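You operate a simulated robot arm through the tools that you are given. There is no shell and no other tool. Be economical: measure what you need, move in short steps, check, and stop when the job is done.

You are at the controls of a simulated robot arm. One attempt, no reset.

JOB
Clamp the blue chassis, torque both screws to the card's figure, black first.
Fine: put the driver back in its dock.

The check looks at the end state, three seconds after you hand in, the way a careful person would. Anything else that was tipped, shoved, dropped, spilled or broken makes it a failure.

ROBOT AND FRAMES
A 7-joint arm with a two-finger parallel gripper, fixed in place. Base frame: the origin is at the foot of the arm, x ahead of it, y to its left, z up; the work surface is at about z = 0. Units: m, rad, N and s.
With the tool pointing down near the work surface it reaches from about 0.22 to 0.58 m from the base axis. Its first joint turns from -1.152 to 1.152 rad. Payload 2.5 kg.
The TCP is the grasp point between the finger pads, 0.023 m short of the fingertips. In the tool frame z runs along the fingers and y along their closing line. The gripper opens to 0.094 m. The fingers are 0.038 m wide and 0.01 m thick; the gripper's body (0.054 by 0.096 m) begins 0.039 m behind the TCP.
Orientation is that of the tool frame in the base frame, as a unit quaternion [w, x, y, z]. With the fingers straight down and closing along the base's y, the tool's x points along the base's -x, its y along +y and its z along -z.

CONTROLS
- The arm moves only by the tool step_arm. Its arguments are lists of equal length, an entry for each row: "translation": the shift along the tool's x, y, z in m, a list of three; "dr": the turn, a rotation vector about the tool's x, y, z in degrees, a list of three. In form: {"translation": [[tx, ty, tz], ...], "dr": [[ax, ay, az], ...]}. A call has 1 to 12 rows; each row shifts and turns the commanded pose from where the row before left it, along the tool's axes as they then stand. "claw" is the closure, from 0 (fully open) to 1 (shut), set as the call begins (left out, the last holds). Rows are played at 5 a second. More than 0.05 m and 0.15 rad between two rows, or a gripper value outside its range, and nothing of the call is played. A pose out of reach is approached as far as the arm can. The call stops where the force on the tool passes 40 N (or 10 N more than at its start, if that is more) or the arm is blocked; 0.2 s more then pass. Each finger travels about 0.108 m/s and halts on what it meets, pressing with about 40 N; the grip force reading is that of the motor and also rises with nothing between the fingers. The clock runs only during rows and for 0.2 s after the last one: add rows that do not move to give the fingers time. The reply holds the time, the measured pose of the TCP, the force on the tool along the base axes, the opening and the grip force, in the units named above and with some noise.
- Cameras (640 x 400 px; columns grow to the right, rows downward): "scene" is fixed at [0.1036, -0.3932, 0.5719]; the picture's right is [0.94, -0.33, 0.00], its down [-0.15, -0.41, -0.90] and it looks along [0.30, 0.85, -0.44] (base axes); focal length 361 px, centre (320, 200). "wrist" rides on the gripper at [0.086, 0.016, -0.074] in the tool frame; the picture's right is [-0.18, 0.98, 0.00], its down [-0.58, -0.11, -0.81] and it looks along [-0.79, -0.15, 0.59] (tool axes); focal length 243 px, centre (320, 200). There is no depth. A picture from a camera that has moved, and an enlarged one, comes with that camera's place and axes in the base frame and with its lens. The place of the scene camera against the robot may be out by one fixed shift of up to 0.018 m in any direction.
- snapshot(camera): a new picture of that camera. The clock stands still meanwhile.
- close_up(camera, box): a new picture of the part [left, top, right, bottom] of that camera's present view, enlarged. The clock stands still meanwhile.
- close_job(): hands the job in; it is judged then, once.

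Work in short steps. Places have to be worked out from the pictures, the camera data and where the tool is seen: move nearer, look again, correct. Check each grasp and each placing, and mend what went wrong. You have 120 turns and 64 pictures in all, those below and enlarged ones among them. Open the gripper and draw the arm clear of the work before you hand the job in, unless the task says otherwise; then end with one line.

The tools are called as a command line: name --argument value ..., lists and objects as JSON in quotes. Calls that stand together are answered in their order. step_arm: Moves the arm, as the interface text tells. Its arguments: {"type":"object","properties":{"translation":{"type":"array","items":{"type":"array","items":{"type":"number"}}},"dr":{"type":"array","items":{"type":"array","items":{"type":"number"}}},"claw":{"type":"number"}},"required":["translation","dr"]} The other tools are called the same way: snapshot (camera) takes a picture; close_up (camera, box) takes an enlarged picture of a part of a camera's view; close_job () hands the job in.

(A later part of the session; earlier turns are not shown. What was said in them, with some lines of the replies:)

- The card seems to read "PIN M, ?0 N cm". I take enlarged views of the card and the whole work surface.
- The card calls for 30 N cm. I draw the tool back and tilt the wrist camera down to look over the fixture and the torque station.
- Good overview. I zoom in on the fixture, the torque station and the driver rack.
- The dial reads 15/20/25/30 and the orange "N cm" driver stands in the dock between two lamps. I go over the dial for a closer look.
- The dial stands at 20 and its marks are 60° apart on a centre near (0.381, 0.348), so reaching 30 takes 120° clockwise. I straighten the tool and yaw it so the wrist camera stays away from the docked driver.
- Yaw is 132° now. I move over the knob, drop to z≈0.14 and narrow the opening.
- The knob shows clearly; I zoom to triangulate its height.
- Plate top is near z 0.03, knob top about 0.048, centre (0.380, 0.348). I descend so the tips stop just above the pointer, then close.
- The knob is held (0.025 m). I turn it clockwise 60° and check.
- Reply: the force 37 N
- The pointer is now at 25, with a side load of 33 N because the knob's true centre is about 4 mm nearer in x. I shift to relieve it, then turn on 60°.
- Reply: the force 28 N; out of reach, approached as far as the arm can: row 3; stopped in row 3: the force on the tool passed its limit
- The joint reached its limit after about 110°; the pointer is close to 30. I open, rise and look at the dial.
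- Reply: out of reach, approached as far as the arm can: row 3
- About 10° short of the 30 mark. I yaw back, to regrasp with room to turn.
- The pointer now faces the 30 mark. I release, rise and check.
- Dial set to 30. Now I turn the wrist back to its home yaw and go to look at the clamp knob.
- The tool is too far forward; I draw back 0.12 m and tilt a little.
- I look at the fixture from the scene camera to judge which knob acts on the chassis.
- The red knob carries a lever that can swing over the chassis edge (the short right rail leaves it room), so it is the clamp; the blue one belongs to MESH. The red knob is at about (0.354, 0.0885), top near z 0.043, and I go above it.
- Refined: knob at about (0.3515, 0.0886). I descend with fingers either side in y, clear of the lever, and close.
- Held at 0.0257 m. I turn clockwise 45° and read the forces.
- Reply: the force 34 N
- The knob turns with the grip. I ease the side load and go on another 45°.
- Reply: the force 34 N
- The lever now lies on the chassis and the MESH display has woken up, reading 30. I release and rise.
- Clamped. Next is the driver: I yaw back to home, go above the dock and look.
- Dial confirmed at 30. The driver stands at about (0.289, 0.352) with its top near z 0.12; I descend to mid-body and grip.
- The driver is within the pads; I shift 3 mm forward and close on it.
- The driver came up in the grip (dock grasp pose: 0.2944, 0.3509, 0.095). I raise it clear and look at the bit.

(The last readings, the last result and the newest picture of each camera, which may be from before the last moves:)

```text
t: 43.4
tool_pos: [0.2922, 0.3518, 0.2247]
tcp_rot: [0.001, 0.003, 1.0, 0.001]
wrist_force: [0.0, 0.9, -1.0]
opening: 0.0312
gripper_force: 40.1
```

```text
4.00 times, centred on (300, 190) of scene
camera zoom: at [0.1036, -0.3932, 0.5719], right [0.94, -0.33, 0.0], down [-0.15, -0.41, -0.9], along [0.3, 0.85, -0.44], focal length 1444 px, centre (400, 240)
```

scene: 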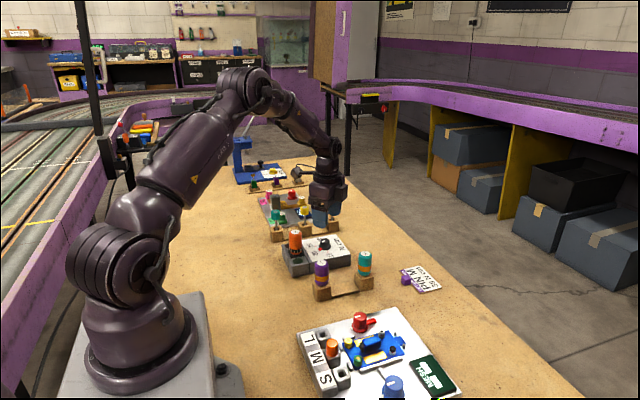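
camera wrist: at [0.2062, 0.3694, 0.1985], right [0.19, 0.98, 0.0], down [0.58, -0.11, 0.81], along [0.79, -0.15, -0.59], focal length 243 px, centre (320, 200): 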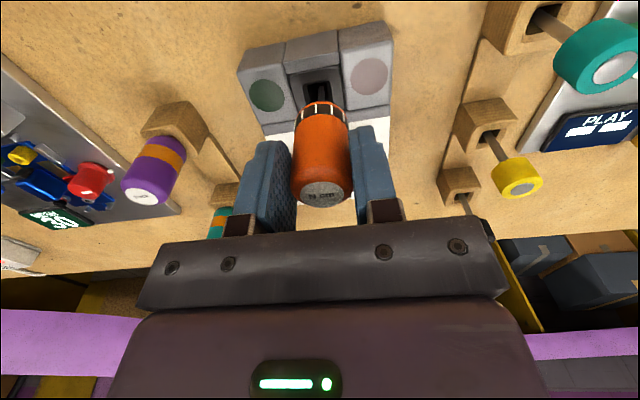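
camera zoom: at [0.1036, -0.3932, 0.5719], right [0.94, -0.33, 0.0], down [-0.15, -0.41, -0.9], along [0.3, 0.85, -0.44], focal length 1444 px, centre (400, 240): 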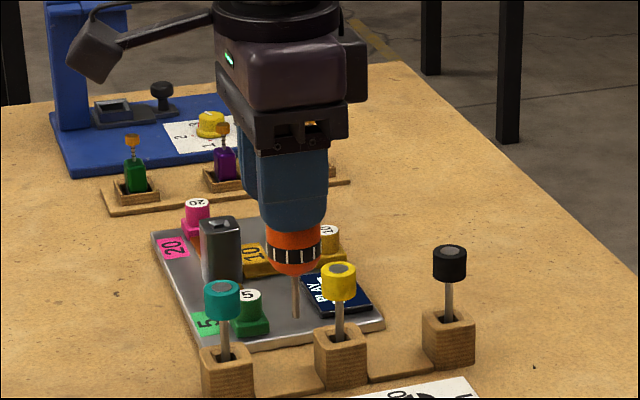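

The tip is about 0.084 m below the TCP. From two views the black screw is near (0.384, 0.010, 0.028) and the silver one near (0.383, 0.052, 0.030). I carry the driver high over to the black screw.

step_arm --translation '[[0, 0, -0.03], [-0.01144, -0.0427, 0], [-0.01144, -0.0427, 0], [-0.01144, -0.0427, 0], [-0.01144, -0.0427, 0], [-0.01144, -0.0427, 0], [-0.01144, -0.0427, 0], [-0.01144, -0.0427, 0], [-0.01144, -0.0427, 0], [0, 0, 0.045], [0, 0, 0.045], [0, 0, 0]]' --dr '[[0, 0, 0], [0, 0, 0], [0, 0, 0], [0, 0, 0], [0, 0, 0], [0, 0, 0], [0, 0, 0], [0, 0, 0], [0, 0, 0], [0, 0, 0], [0, 0, 0], [0, 0, 0]]'

close_up --camera "wrist" --box '[240, 0, 400, 200]'

close_up --camera "scene" --box '[340, 260, 440, 400]'

```text
t: 46.0
tool_pos: [0.382, 0.0081, 0.165]
tcp_rot: [0.002, 0.002, 1.0, 0.0]
wrist_force: [1.1, 0.9, -2.1]
opening: 0.0311
gripper_force: 40.5
```

```text
2.00 times, centred on (320, 100) of wrist
camera zoom: at [0.2966, 0.0246, 0.2398], right [0.19, 0.98, 0.0], down [0.58, -0.11, 0.81], along [0.79, -0.15, -0.59], focal length 485 px, centre (320, 400)
```

zoom: 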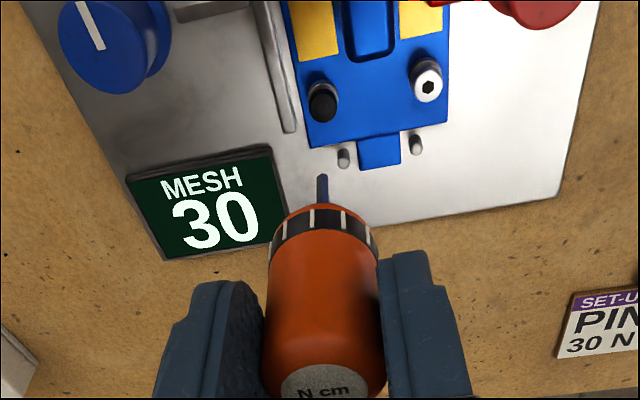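

```text
2.86 times, centred on (390, 330) of scene
camera zoom: at [0.1037, -0.3932, 0.5719], right [0.94, -0.33, 0.0], down [-0.15, -0.41, -0.9], along [0.3, 0.85, -0.44], focal length 1031 px, centre (120, -171)
```

zoom: 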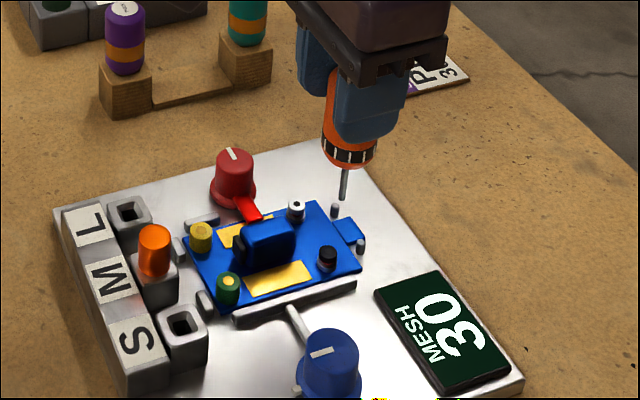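

The tip lies within about 1–2 mm of being over the black screw. I wind the wrist counter-clockwise 96° in the air for turning room, then look again lower.

step_arm --translation '[[0, 0, 0], [0, 0, 0], [0, 0, 0], [0, 0, 0], [0, 0, 0], [0, 0, 0], [0, 0, 0], [0, 0, 0], [0, 0, 0], [0, 0, 0], [0, 0, 0], [0, 0, 0]]' --dr '[[0, 0, -8], [0, 0, -8], [0, 0, -8], [0, 0, -8], [0, 0, -8], [0, 0, -8], [0, 0, -8], [0, 0, -8], [0, 0, -8], [0, 0, -8], [0, 0, -8], [0, 0, -8]]'

step_arm --translation '[[0, 0, 0.03], [0, 0, 0]]' --dr '[[0, 0, 0], [0, 0, 0]]'

close_up --camera "wrist" --box '[260, 30, 380, 150]'

```text
t: 48.6
tool_pos: [0.3814, 0.0093, 0.166]
tcp_rot: [-0.001, 0.743, -0.669, 0.0]
wrist_force: [-0.1, 0.0, -0.5]
opening: 0.0309
gripper_force: 40.0
```

```text
t: 49.2
tool_pos: [0.382, 0.0076, 0.1345]
tcp_rot: [-0.001, 0.741, -0.672, 0.001]
wrist_force: [0.1, -0.4, -2.0]
opening: 0.031
gripper_force: 40.2
```

```text
3.33 times, centred on (320, 90) of wrist
camera zoom: at [0.3753, -0.0789, 0.2098], right [-1.0, 0.09, 0.0], down [0.05, 0.59, 0.81], along [0.07, 0.8, -0.59], focal length 809 px, centre (320, 567)
```

zoom: 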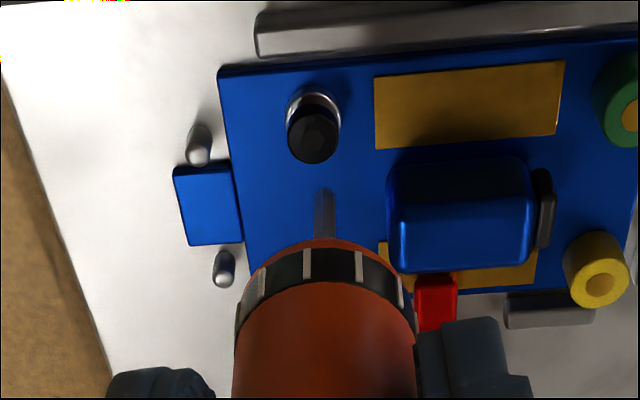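

Tip needs about +2.3 mm in x and +0.6 mm in y. I correct, lower 12 mm and check.

step_arm --translation '[[-0.0005, -0.0024, 0], [0, 0, 0.012], [0, 0, 0]]' --dr '[[0, 0, 0], [0, 0, 0], [0, 0, 0]]'

close_up --camera "wrist" --box '[280, 50, 370, 130]'

close_up --camera "scene" --box '[360, 310, 430, 370]'

```text
t: 50.0
tool_pos: [0.3827, 0.0096, 0.1243]
tcp_rot: [0.0, 0.741, -0.671, 0.001]
wrist_force: [-0.4, 0.9, -0.7]
opening: 0.0308
gripper_force: 39.8
```

```text
5.00 times, centred on (325, 90) of wrist
camera zoom: at [0.3769, -0.0784, 0.1977], right [-1.0, 0.09, 0.0], down [0.05, 0.59, 0.81], along [0.07, 0.8, -0.59], focal length 1213 px, centre (295, 750)
```

zoom: 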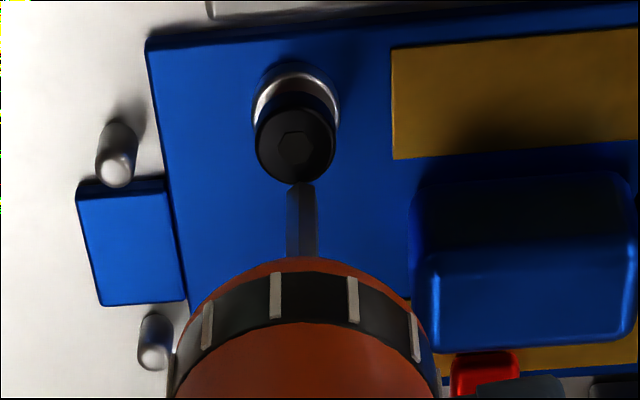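

```text
6.67 times, centred on (395, 340) of scene
camera zoom: at [0.1037, -0.3932, 0.5719], right [0.94, -0.33, 0.0], down [-0.15, -0.41, -0.9], along [0.3, 0.85, -0.44], focal length 2407 px, centre (-180, -733)
```

zoom: 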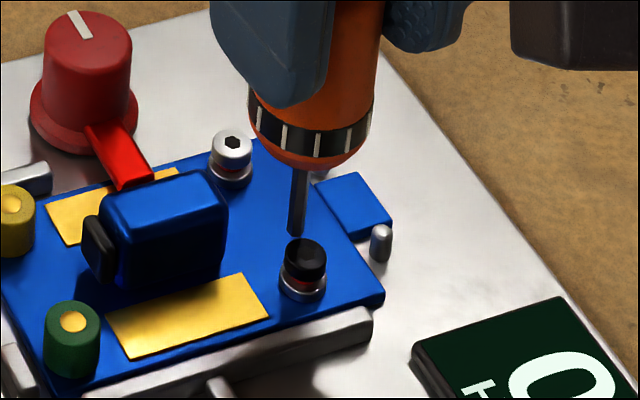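

Solving both views jointly, the tip needs roughly +1 mm x and −2.6 mm y, at about 6 mm above the head. I correct, lower 2 mm and re-check.

step_arm --translation '[[0.0027, -0.0009, 0], [0, 0, 0.002], [0, 0, 0]]' --dr '[[0, 0, 0], [0, 0, 0], [0, 0, 0]]'

close_up --camera "wrist" --box '[280, 50, 370, 130]'

close_up --camera "scene" --box '[375, 320, 425, 360]'

```text
t: 50.8
tool_pos: [0.3848, 0.0076, 0.1212]
tcp_rot: [-0.001, 0.741, -0.671, 0.001]
wrist_force: [-0.3, 0.3, -1.4]
opening: 0.0311
gripper_force: 40.2
```

```text
5.00 times, centred on (325, 90) of wrist
camera zoom: at [0.3781, -0.0809, 0.1955], right [-1.0, 0.09, 0.0], down [0.05, 0.59, 0.81], along [0.07, 0.8, -0.59], focal length 1213 px, centre (295, 750)
```

zoom: 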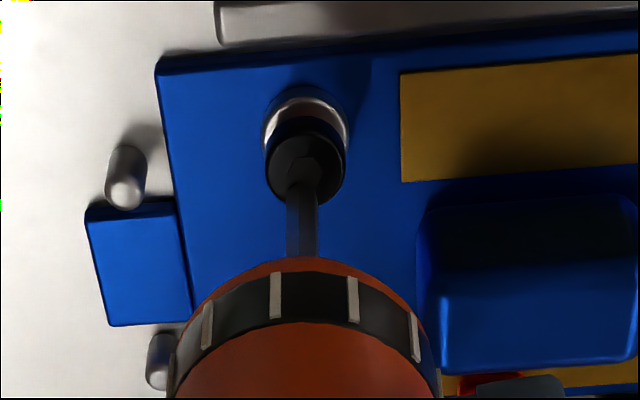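

```text
10.00 times, centred on (400, 340) of scene
camera zoom: at [0.1037, -0.3932, 0.5719], right [0.94, -0.33, 0.0], down [-0.15, -0.41, -0.9], along [0.3, 0.85, -0.44], focal length 3610 px, centre (-480, -1200)
```

zoom: 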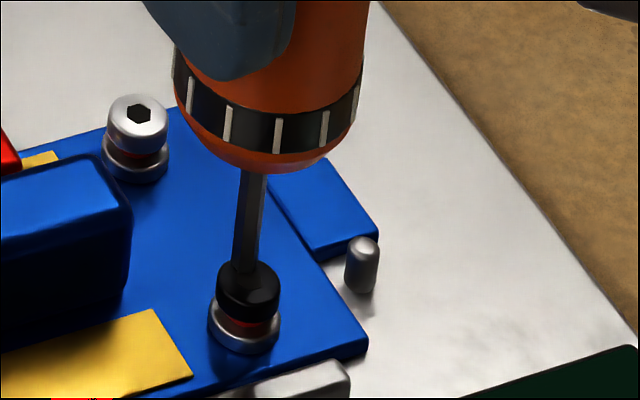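

Screw heads show a red band underneath, meaning not yet seated. The tip still needs about −2.2 mm in y and is nearly at head height, so I shift and check again.

step_arm --translation '[[0, 0, -0.001], [0.0022, 0.0004, 0], [0, 0, 0]]' --dr '[[0, 0, 0], [0, 0, 0], [0, 0, 0]]'

close_up --camera "wrist" --box '[290, 60, 350, 110]'

close_up --camera "scene" --box '[375, 320, 425, 360]'

```text
t: 51.6
tool_pos: [0.3858, 0.0043, 0.121]
tcp_rot: [-0.001, 0.742, -0.671, 0.001]
wrist_force: [0.6, -0.2, -1.4]
opening: 0.0308
gripper_force: 39.7
```

```text
8.00 times, centred on (320, 85) of wrist
camera zoom: at [0.3787, -0.0829, 0.1967], right [-1.0, 0.09, 0.0], down [0.05, 0.59, 0.81], along [0.07, 0.8, -0.59], focal length 1941 px, centre (320, 1120)
```

zoom: 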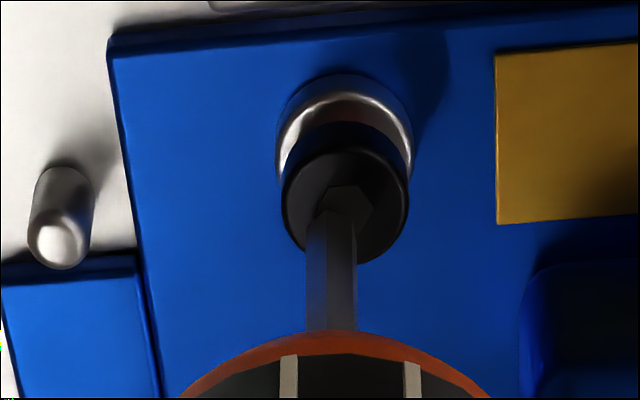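

```text
10.00 times, centred on (400, 340) of scene
camera zoom: at [0.1037, -0.3932, 0.5719], right [0.94, -0.33, 0.0], down [-0.15, -0.41, -0.9], along [0.3, 0.85, -0.44], focal length 3610 px, centre (-480, -1200)
```

zoom: 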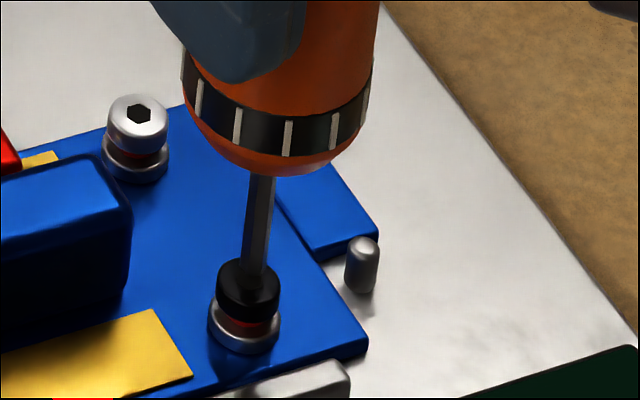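

Now −1 mm in x and +0.4 mm in y remain. I correct and lower 3 mm, watching the force.

step_arm --translation '[[-0.0005, 0.001, 0], [0, 0, 0.0015], [0, 0, 0.0015], [0, 0, 0]]' --dr '[[0, 0, 0], [0, 0, 0], [0, 0, 0], [0, 0, 0]]'

close_up --camera "wrist" --box '[290, 60, 350, 110]'

```text
t: 52.6
tool_pos: [0.3836, 0.0049, 0.1196]
tcp_rot: [-0.001, 0.741, -0.671, 0.001]
wrist_force: [0.4, -0.7, 3.0]
opening: 0.0308
gripper_force: 40.2
```

```text
8.00 times, centred on (320, 85) of wrist
camera zoom: at [0.377, -0.0826, 0.1937], right [-1.0, 0.09, 0.0], down [0.05, 0.59, 0.81], along [0.07, 0.8, -0.59], focal length 1941 px, centre (320, 1120)
```

zoom: 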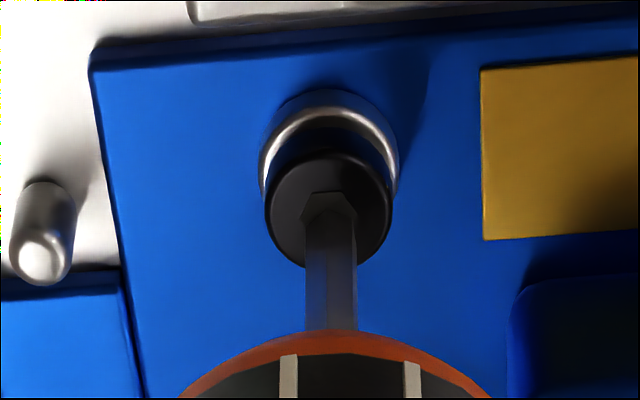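

Light contact (4 N) with the bit about 1 mm short of the socket centre in +y. I lift slightly, shift +0.9 mm and press again.

step_arm --translation '[[0, 0, -0.001], [-0.0009, -0.0001, 0], [0, 0, 0.001], [0, 0, 0.001], [0, 0, 0]]' --dr '[[0, 0, 0], [0, 0, 0], [0, 0, 0], [0, 0, 0], [0, 0, 0]]'

close_up --camera "wrist" --box '[290, 60, 350, 110]'

```text
t: 53.8
tool_pos: [0.385, 0.0064, 0.119]
tcp_rot: [0.0, 0.742, -0.671, 0.001]
wrist_force: [-1.8, 1.1, 3.6]
opening: 0.0308
gripper_force: 39.8
```

```text
8.00 times, centred on (320, 85) of wrist
camera zoom: at [0.3773, -0.0821, 0.1926], right [-1.0, 0.09, 0.0], down [0.05, 0.59, 0.81], along [0.07, 0.8, -0.59], focal length 1941 px, centre (320, 1120)
```

zoom: 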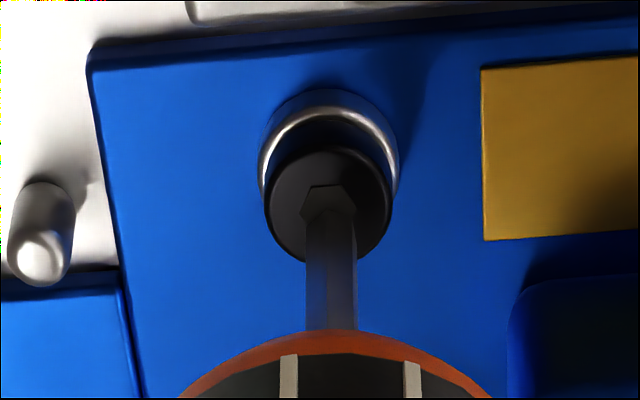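

The bit barely moved while in contact and still sits about 1.5–2 mm short in +y. I lift 2 mm, shift +1.7 mm, and look before pressing.

step_arm --translation '[[0, 0, -0.002], [-0.0017, -0.0001, 0], [0, 0, 0], [0, 0, 0.0015], [0, 0, 0]]' --dr '[[0, 0, 0], [0, 0, 0], [0, 0, 0], [0, 0, 0], [0, 0, 0]]'

close_up --camera "wrist" --box '[290, 60, 350, 110]'

```text
t: 55.0
tool_pos: [0.3835, 0.0078, 0.1179]
tcp_rot: [-0.001, 0.741, -0.671, 0.001]
wrist_force: [-1.0, -0.6, -1.8]
opening: 0.0312
gripper_force: 39.5
```

```text
8.00 times, centred on (320, 85) of wrist
camera zoom: at [0.3765, -0.0801, 0.1935], right [-1.0, 0.09, 0.0], down [0.05, 0.59, 0.81], along [0.07, 0.8, -0.59], focal length 1941 px, centre (320, 1120)
```

zoom: 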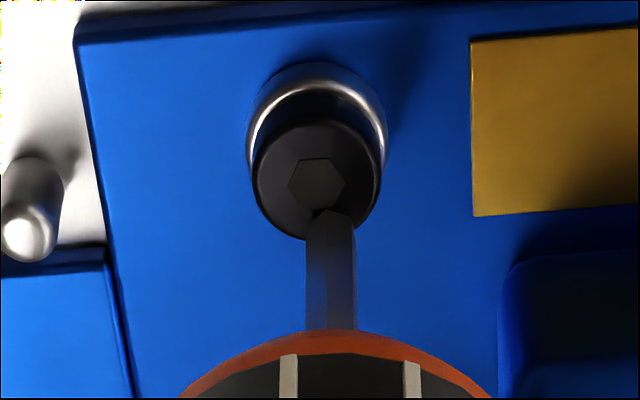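

I had the sign wrong: the socket lies on the −y side of the bit, about 3.2 mm (and +1 mm x). I shift that way and look.

step_arm --translation '[[0, 0, -0.001], [0.0033, -0.0007, 0], [0, 0, 0.0005], [0, 0, 0]]' --dr '[[0, 0, 0], [0, 0, 0], [0, 0, 0], [0, 0, 0]]'

close_up --camera "wrist" --box '[290, 60, 350, 110]'

```text
t: 56.0
tool_pos: [0.3855, 0.0044, 0.1185]
tcp_rot: [-0.001, 0.742, -0.671, 0.001]
wrist_force: [0.4, 0.1, -2.5]
opening: 0.0311
gripper_force: 40.0
```

```text
8.00 times, centred on (320, 85) of wrist
camera zoom: at [0.378, -0.0833, 0.1941], right [-1.0, 0.09, 0.0], down [0.05, 0.59, 0.81], along [0.07, 0.8, -0.59], focal length 1941 px, centre (320, 1120)
```

zoom: 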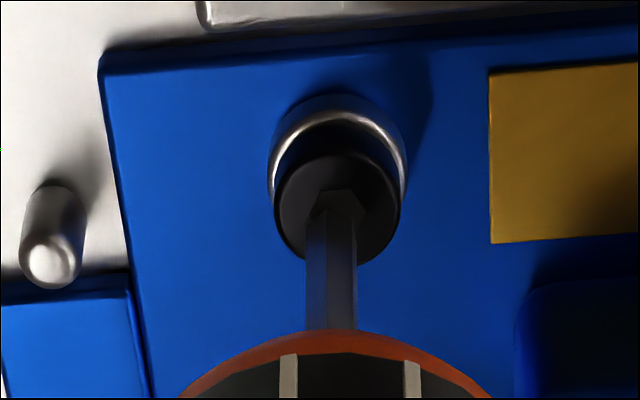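

Nearly there: about −1.3 mm y and −0.4 mm x. I lift a touch, shift and press 2 mm.

step_arm --translation '[[0, 0, -0.0005], [0.0013, 0.0005, 0], [0, 0, 0.001], [0, 0, 0.001], [0, 0, 0.0005], [0, 0, 0]]' --dr '[[0, 0, 0], [0, 0, 0], [0, 0, 0], [0, 0, 0], [0, 0, 0], [0, 0, 0]]'

close_up --camera "wrist" --box '[290, 60, 350, 110]'

```text
t: 57.4
tool_pos: [0.3844, 0.0024, 0.1173]
tcp_rot: [-0.001, 0.741, -0.671, 0.002]
wrist_force: [-5.0, -0.1, 17.4]
opening: 0.0309
gripper_force: 39.7
```

```text
8.00 times, centred on (320, 85) of wrist
camera zoom: at [0.3775, -0.0847, 0.1922], right [-1.0, 0.09, 0.0], down [0.05, 0.59, 0.81], along [0.07, 0.8, -0.59], focal length 1941 px, centre (320, 1120)
```

zoom: 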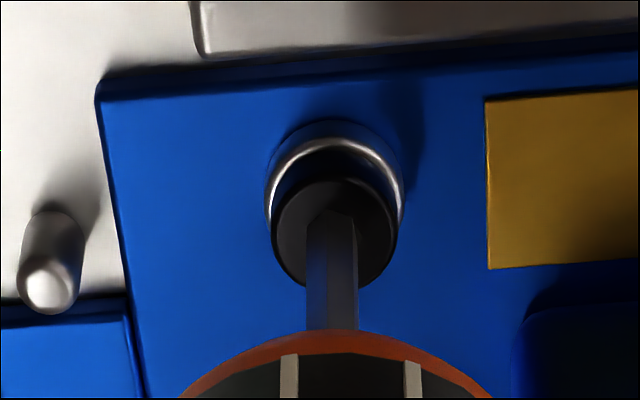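

The bit now covers the socket centre with about 17 N of contact. I start turning clockwise gently.

step_arm --translation '[[0, 0, 0], [0, 0, 0], [0, 0, 0], [0, 0, 0], [0, 0, 0], [0, 0, 0]]' --dr '[[0, 0, 6], [0, 0, 6], [0, 0, 6], [0, 0, 6], [0, 0, 6], [0, 0, 6]]'

close_up --camera "scene" --box '[270, 210, 430, 370]'

```text
t: 58.8
tool_pos: [0.3862, 0.0027, 0.1166]
tcp_rot: [0.002, -0.497, 0.868, -0.001]
wrist_force: [-2.8, 1.0, 22.4]
opening: 0.0311
gripper_force: 40.1
```

```text
2.50 times, centred on (350, 290) of scene
camera zoom: at [0.1036, -0.3932, 0.5719], right [0.94, -0.33, 0.0], down [-0.15, -0.41, -0.9], along [0.3, 0.85, -0.44], focal length 902 px, centre (245, -25)
```

zoom: 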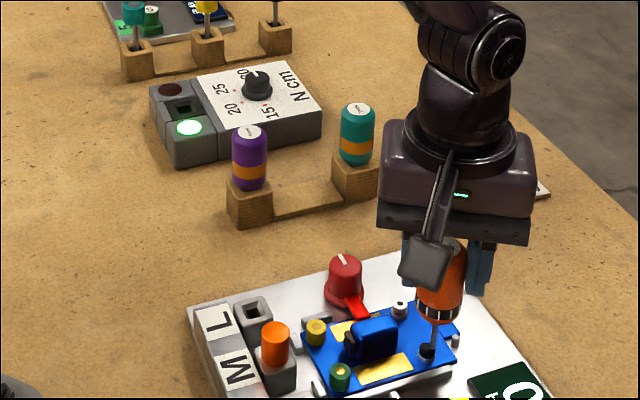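

The green lamp at the dock has lit. Before turning further I look at the screw itself.

close_up --camera "scene" --box '[375, 320, 425, 360]'

```text
10.00 times, centred on (400, 340) of scene
camera zoom: at [0.1036, -0.3932, 0.5719], right [0.94, -0.33, 0.0], down [-0.15, -0.41, -0.9], along [0.3, 0.85, -0.44], focal length 3610 px, centre (-480, -1200)
```

zoom: 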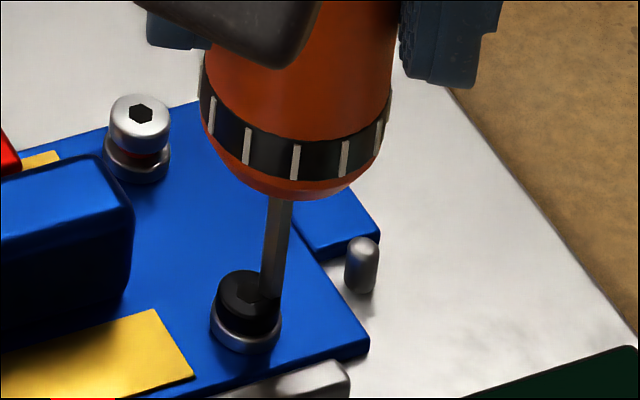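

The red band under the black screw is gone and it sits lower: seated, green lamp on. The tip evidently swings about 7 mm off the tool axis, so I lift, wind back 36°, shift +42.5 mm in y to the silver screw and look.

step_arm --translation '[[0, 0, -0.02], [0, 0, -0.02], [0, 0, 0], [0, 0, 0], [0, 0, 0], [0, 0, 0], [0, 0, 0], [0, 0, 0]]' --dr '[[0, 0, 0], [0, 0, 0], [0, 0, -6], [0, 0, -6], [0, 0, -6], [0, 0, -6], [0, 0, -6], [0, 0, -6]]'

step_arm --translation '[[-0.0211, -0.0024, 0], [-0.0211, -0.0024, 0], [0, 0, 0.02], [0, 0, 0.014], [0, 0, 0]]' --dr '[[0, 0, 0], [0, 0, 0], [0, 0, 0], [0, 0, 0], [0, 0, 0]]'

close_up --camera "wrist" --box '[290, 60, 350, 110]'

close_up --camera "scene" --box '[260, 210, 420, 360]'

```text
t: 60.6
tool_pos: [0.3838, 0.004, 0.157]
tcp_rot: [0.0, 0.743, -0.669, 0.001]
wrist_force: [-0.4, 1.0, -1.7]
opening: 0.0311
gripper_force: 39.7
```

```text
t: 61.8
tool_pos: [0.3852, 0.0453, 0.1231]
tcp_rot: [-0.001, 0.742, -0.671, 0.001]
wrist_force: [-1.3, 0.0, -1.3]
opening: 0.0313
gripper_force: 40.3
```

```text
8.00 times, centred on (320, 85) of wrist
camera zoom: at [0.3785, -0.0425, 0.1979], right [-1.0, 0.09, 0.0], down [0.05, 0.59, 0.81], along [0.07, 0.8, -0.59], focal length 1941 px, centre (320, 1120)
```

zoom: 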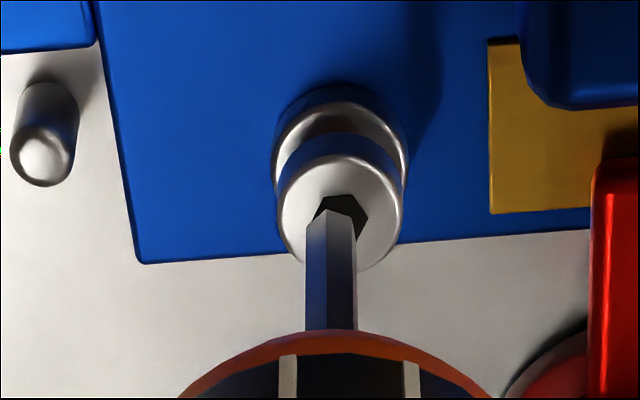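

```text
2.67 times, centred on (340, 285) of scene
camera zoom: at [0.1037, -0.3932, 0.5719], right [0.94, -0.33, 0.0], down [-0.15, -0.41, -0.9], along [0.3, 0.85, -0.44], focal length 963 px, centre (267, -27)
```

zoom: 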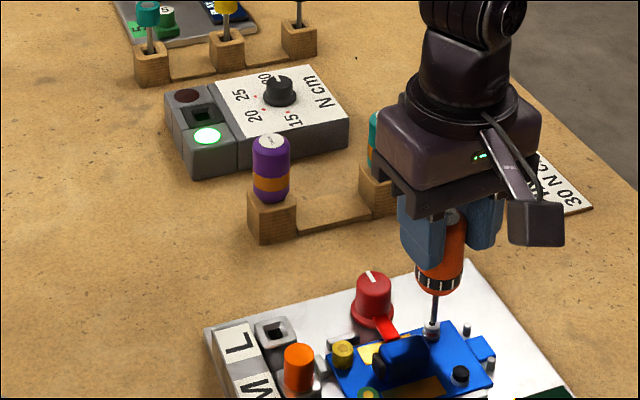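

Green stays lit and the bit is nearly over the silver socket (needs about −0.7 mm x, +0.4 mm y). I correct and press down 6 mm as before.

step_arm --translation '[[-0.0005, 0.0007, 0.001], [0, 0, 0.0015], [0, 0, 0.0015], [0, 0, 0.001], [0, 0, 0.0005], [0, 0, 0]]' --dr '[[0, 0, 0], [0, 0, 0], [0, 0, 0], [0, 0, 0], [0, 0, 0], [0, 0, 0]]'

close_up --camera "wrist" --box '[290, 60, 350, 110]'

```text
t: 63.2
tool_pos: [0.3845, 0.046, 0.1179]
tcp_rot: [-0.001, 0.741, -0.671, 0.0]
wrist_force: [0.4, -0.6, 1.6]
opening: 0.031
gripper_force: 40.0
```

```text
8.00 times, centred on (320, 85) of wrist
camera zoom: at [0.3778, -0.0415, 0.1925], right [-1.0, 0.09, 0.0], down [0.05, 0.59, 0.81], along [0.07, 0.8, -0.59], focal length 1941 px, centre (320, 1120)
```

zoom: 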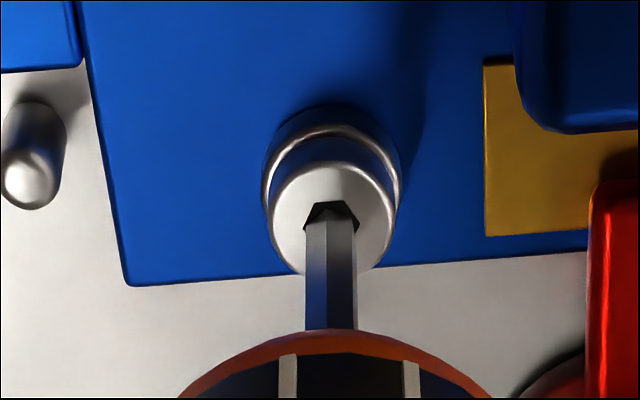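

Bit is about 1 mm too far in +y, resting near the socket edge. I lift slightly, shift −0.9 mm and press.

step_arm --translation '[[0, 0, -0.001], [0.001, 0, 0], [0, 0, 0.001], [0, 0, 0.001], [0, 0, 0.0005], [0, 0, 0]]' --dr '[[0, 0, 0], [0, 0, 0], [0, 0, 0], [0, 0, 0], [0, 0, 0], [0, 0, 0]]'

```text
t: 64.6
tool_pos: [0.3853, 0.0461, 0.1187]
tcp_rot: [-0.001, 0.741, -0.671, 0.001]
wrist_force: [-7.4, -0.1, 32.8]
opening: 0.0311
gripper_force: 39.9
```

33 N of contact; I ease off 0.8 mm and turn clockwise 36°, holding the tip on the screw axis.

step_arm --translation '[[0, 0, -0.0008], [0, 0.00077, 0], [0, 0.00077, 0], [0, 0.00077, 0], [0, 0.00077, 0], [0, 0.00077, 0], [0, 0.00077, 0], [0, 0, 0]]' --dr '[[0, 0, 0], [0, 0, 6], [0, 0, 6], [0, 0, 6], [0, 0, 6], [0, 0, 6], [0, 0, 6], [0, 0, 0]]'

close_up --camera "scene" --box '[290, 210, 420, 360]'

```text
t: 66.4
tool_pos: [0.3807, 0.0457, 0.1167]
tcp_rot: [0.001, -0.497, 0.868, -0.001]
wrist_force: [2.9, 0.9, 29.5]
opening: 0.0311
gripper_force: 40.3
```

```text
2.67 times, centred on (355, 285) of scene
camera zoom: at [0.1035, -0.3932, 0.5719], right [0.94, -0.33, 0.0], down [-0.15, -0.41, -0.9], along [0.3, 0.85, -0.44], focal length 963 px, centre (227, -27)
```

zoom: 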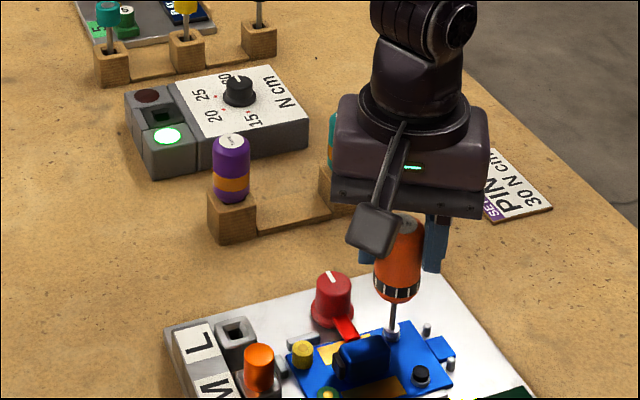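

close_up --camera "scene" --box '[366, 318, 416, 362]'

```text
9.09 times, centred on (391, 340) of scene
camera zoom: at [0.1035, -0.3932, 0.5719], right [0.94, -0.33, 0.0], down [-0.15, -0.41, -0.9], along [0.3, 0.85, -0.44], focal length 3282 px, centre (-326, -1073)
```

zoom: 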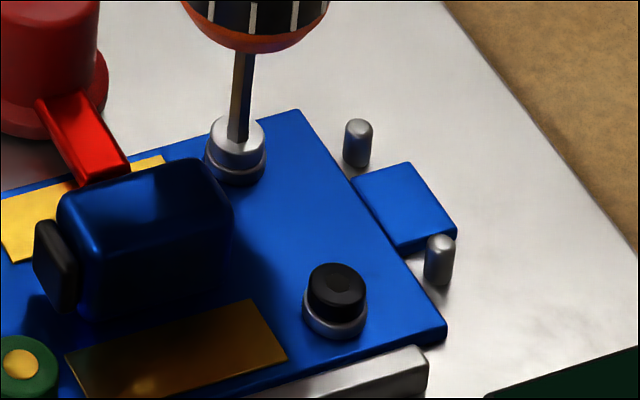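

Both screws are down with no red band showing, and the green lamp is lit. I lift clear and wind the wrist to its home yaw for docking.

step_arm --translation '[[0, 0, -0.02], [0, 0, -0.04], [0, 0, -0.04], [0, 0, -0.035], [0, 0, 0], [0, 0, 0], [0, 0, 0], [0, 0, 0], [0, 0, 0], [0, 0, 0], [0, 0, 0], [0, 0, 0]]' --dr '[[0, 0, 0], [0, 0, 0], [0, 0, 0], [0, 0, 0], [0, 0, 7.45], [0, 0, 7.45], [0, 0, 7.45], [0, 0, 7.45], [0, 0, 7.45], [0, 0, 7.45], [0, 0, 7.45], [0, 0, 7.45]]'

close_up --camera "scene" --box '[290, 230, 430, 370]'

```text
t: 69.0
tool_pos: [0.3802, 0.0457, 0.2521]
tcp_rot: [0.001, 0.0, 1.0, 0.0]
wrist_force: [0.0, -0.1, -1.4]
opening: 0.0313
gripper_force: 40.1
```

```text
2.86 times, centred on (360, 300) of scene
camera zoom: at [0.1037, -0.3932, 0.5719], right [0.94, -0.33, 0.0], down [-0.15, -0.41, -0.9], along [0.3, 0.85, -0.44], focal length 1031 px, centre (206, -86)
```

zoom: 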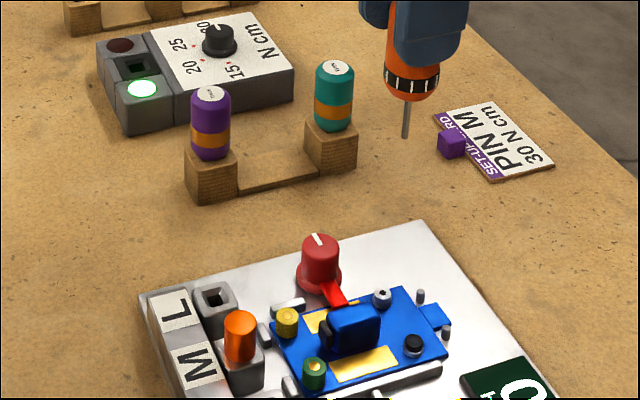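

Both screws seated, nothing disturbed. I carry the driver to above the dock.

step_arm --translation '[[0.0124, 0.0437, 0], [0.0124, 0.0437, 0], [0.0124, 0.0437, 0], [0.0124, 0.0437, 0], [0.0124, 0.0437, 0], [0.0124, 0.0437, 0], [0.0124, 0.0437, 0], [0, 0, 0.03], [0, 0, 0], [0, 0, 0]]' --dr '[[0, 0, 0], [0, 0, 0], [0, 0, 0], [0, 0, 0], [0, 0, 0], [0, 0, 0], [0, 0, 0], [0, 0, 0], [0, 0, 0], [0, 0, 0]]'

step_arm --translation '[[0, 0, 0]]' --dr '[[0, 0, 0]]'

step_arm --translation '[[0, 0, 0]]' --dr '[[0, 0, 0]]'

step_arm --translation '[[0, 0, 0]]' --dr '[[0, 0, 0]]'

close_up --camera "wrist" --box '[220, 0, 420, 220]'

```text
t: 71.2
tool_pos: [0.2921, 0.3508, 0.2203]
tcp_rot: [0.0, 0.0, 1.0, -0.001]
wrist_force: [0.3, -0.1, -1.5]
opening: 0.031
gripper_force: 40.2
```

```text
t: 71.6
tool_pos: [0.2929, 0.3512, 0.2203]
tcp_rot: [0.001, -0.001, 1.0, 0.0]
wrist_force: [-0.7, -0.6, -1.6]
opening: 0.0315
gripper_force: 40.0
```

```text
t: 72.0
tool_pos: [0.2929, 0.3519, 0.2213]
tcp_rot: [0.0, -0.001, 1.0, 0.0]
wrist_force: [-0.3, -0.6, -0.3]
opening: 0.0307
gripper_force: 39.7
```

```text
t: 72.4
tool_pos: [0.2925, 0.3504, 0.2216]
tcp_rot: [0.001, -0.001, 1.0, 0.0]
wrist_force: [0.1, 0.8, -1.8]
opening: 0.0309
gripper_force: 39.9
```

```text
1.82 times, centred on (320, 110) of wrist
camera zoom: at [0.2064, 0.367, 0.2958], right [0.18, 0.98, 0.0], down [0.58, -0.11, 0.81], along [0.79, -0.15, -0.59], focal length 441 px, centre (320, 364)
```

zoom: 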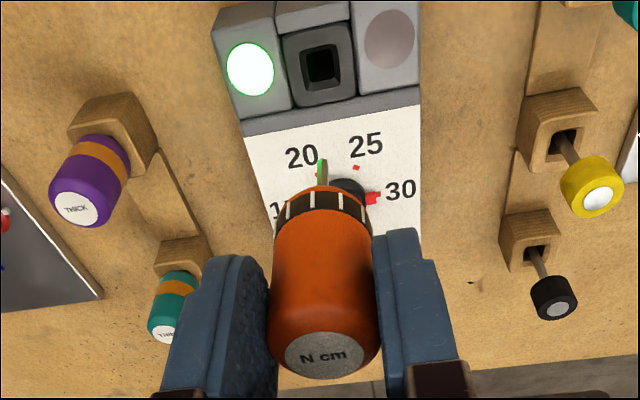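

The view matches the one taken right after lifting (hole and bit in the same place), so the driver is over its hole. I lower it to 30 mm short, then the rest gently.

step_arm --translation '[[0, 0, 0.04], [0, 0, 0.03], [0, 0, 0.015], [0, 0, 0.01], [0, 0, 0]]' --dr '[[0, 0, 0], [0, 0, 0], [0, 0, 0], [0, 0, 0], [0, 0, 0]]'

step_arm --translation '[[0, 0, 0.008], [0, 0, 0.008], [0, 0, 0.006], [0, 0, 0.004], [0, 0, 0.003], [0, 0, 0]]' --dr '[[0, 0, 0], [0, 0, 0], [0, 0, 0], [0, 0, 0], [0, 0, 0], [0, 0, 0]]'

```text
t: 73.6
tool_pos: [0.2921, 0.3516, 0.1261]
tcp_rot: [0.0, -0.001, 1.0, 0.0]
wrist_force: [0.9, -0.1, -1.5]
opening: 0.0309
gripper_force: 40.3
```

```text
t: 75.0
tool_pos: [0.2934, 0.3526, 0.0975]
tcp_rot: [0.0, 0.0, 1.0, 0.0]
wrist_force: [-0.1, 1.1, -1.8]
opening: 0.0311
gripper_force: 40.4
```

No resistance down to 0.0975; I lower the last millimetres to feel the seat.

step_arm --translation '[[0, 0, 0.0015], [0, 0, 0.001], [0, 0, 0.001], [0, 0, 0]]' --dr '[[0, 0, 0], [0, 0, 0], [0, 0, 0], [0, 0, 0]]'

close_up --camera "scene" --box '[260, 210, 380, 300]'

```text
t: 76.0
tool_pos: [0.2937, 0.3523, 0.0955]
tcp_rot: [0.001, -0.001, 1.0, 0.001]
wrist_force: [-4.9, -6.4, 16.9]
opening: 0.0309
gripper_force: 39.3
```

```text
4.44 times, centred on (320, 255) of scene
camera zoom: at [0.1036, -0.3933, 0.5718], right [0.94, -0.33, 0.0], down [-0.15, -0.41, -0.9], along [0.3, 0.85, -0.44], focal length 1604 px, centre (320, -44)
```

zoom: 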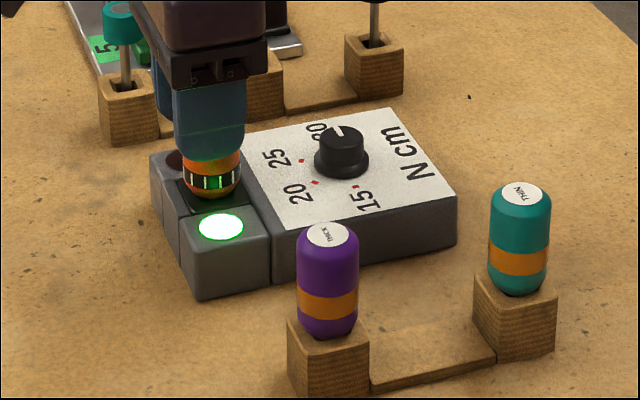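

The driver is bottomed in its dock at the original height. I ease off, open and rise straight up.

step_arm --translation '[[0, 0, -0.0008], [0, 0, 0], [0, 0, 0], [0, 0, 0], [0, 0, -0.04], [0, 0, -0.045], [0, 0, -0.045], [0, 0, 0]]' --dr '[[0, 0, 0], [0, 0, 0], [0, 0, 0], [0, 0, 0], [0, 0, 0], [0, 0, 0], [0, 0, 0], [0, 0, 0]]' --claw 0

snapshot --camera "scene"

```text
t: 77.8
tool_pos: [0.2926, 0.3513, 0.2255]
tcp_rot: [0.0, -0.001, 1.0, 0.0]
wrist_force: [0.0, 0.2, 0.7]
opening: 0.0939
gripper_force: 0.2
```

```text
1 pictures are left
```

scene: 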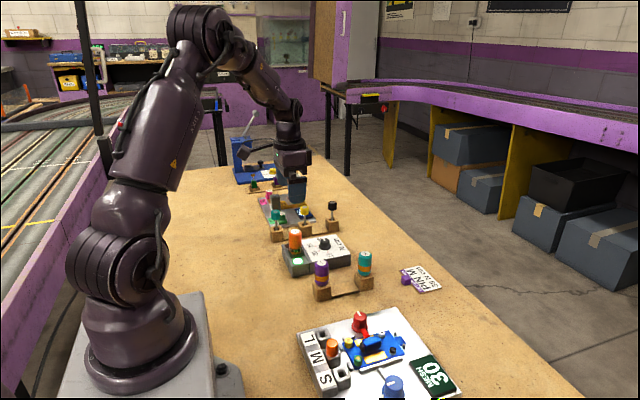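

The driver stands upright in its dock and everything else is in place. I raise the arm well clear and hand in.

step_arm --translation '[[0, 0, -0.04], [0, 0, -0.04], [0, 0, -0.04], [0, 0, 0], [0, 0, 0]]' --dr '[[0, 0, 0], [0, 0, 0], [0, 0, 0], [0, 0, 0], [0, 0, 0]]'

close_job

```text
t: 79.0
tool_pos: [0.2912, 0.3507, 0.3444]
tcp_rot: [0.001, -0.001, 1.0, -0.001]
wrist_force: [-0.4, -0.7, -0.3]
opening: 0.0939
gripper_force: 0.0
```

```text
The job is handed in.
```

I clamped the blue chassis, drove down the black screw and then the silver one with the driver set to 30 N cm, put the driver back in its dock and handed the job in. Both screws look fully seated. The green lamp lit on the black screw and stayed lit, so it doesn't separately prove the silver screw's torque.
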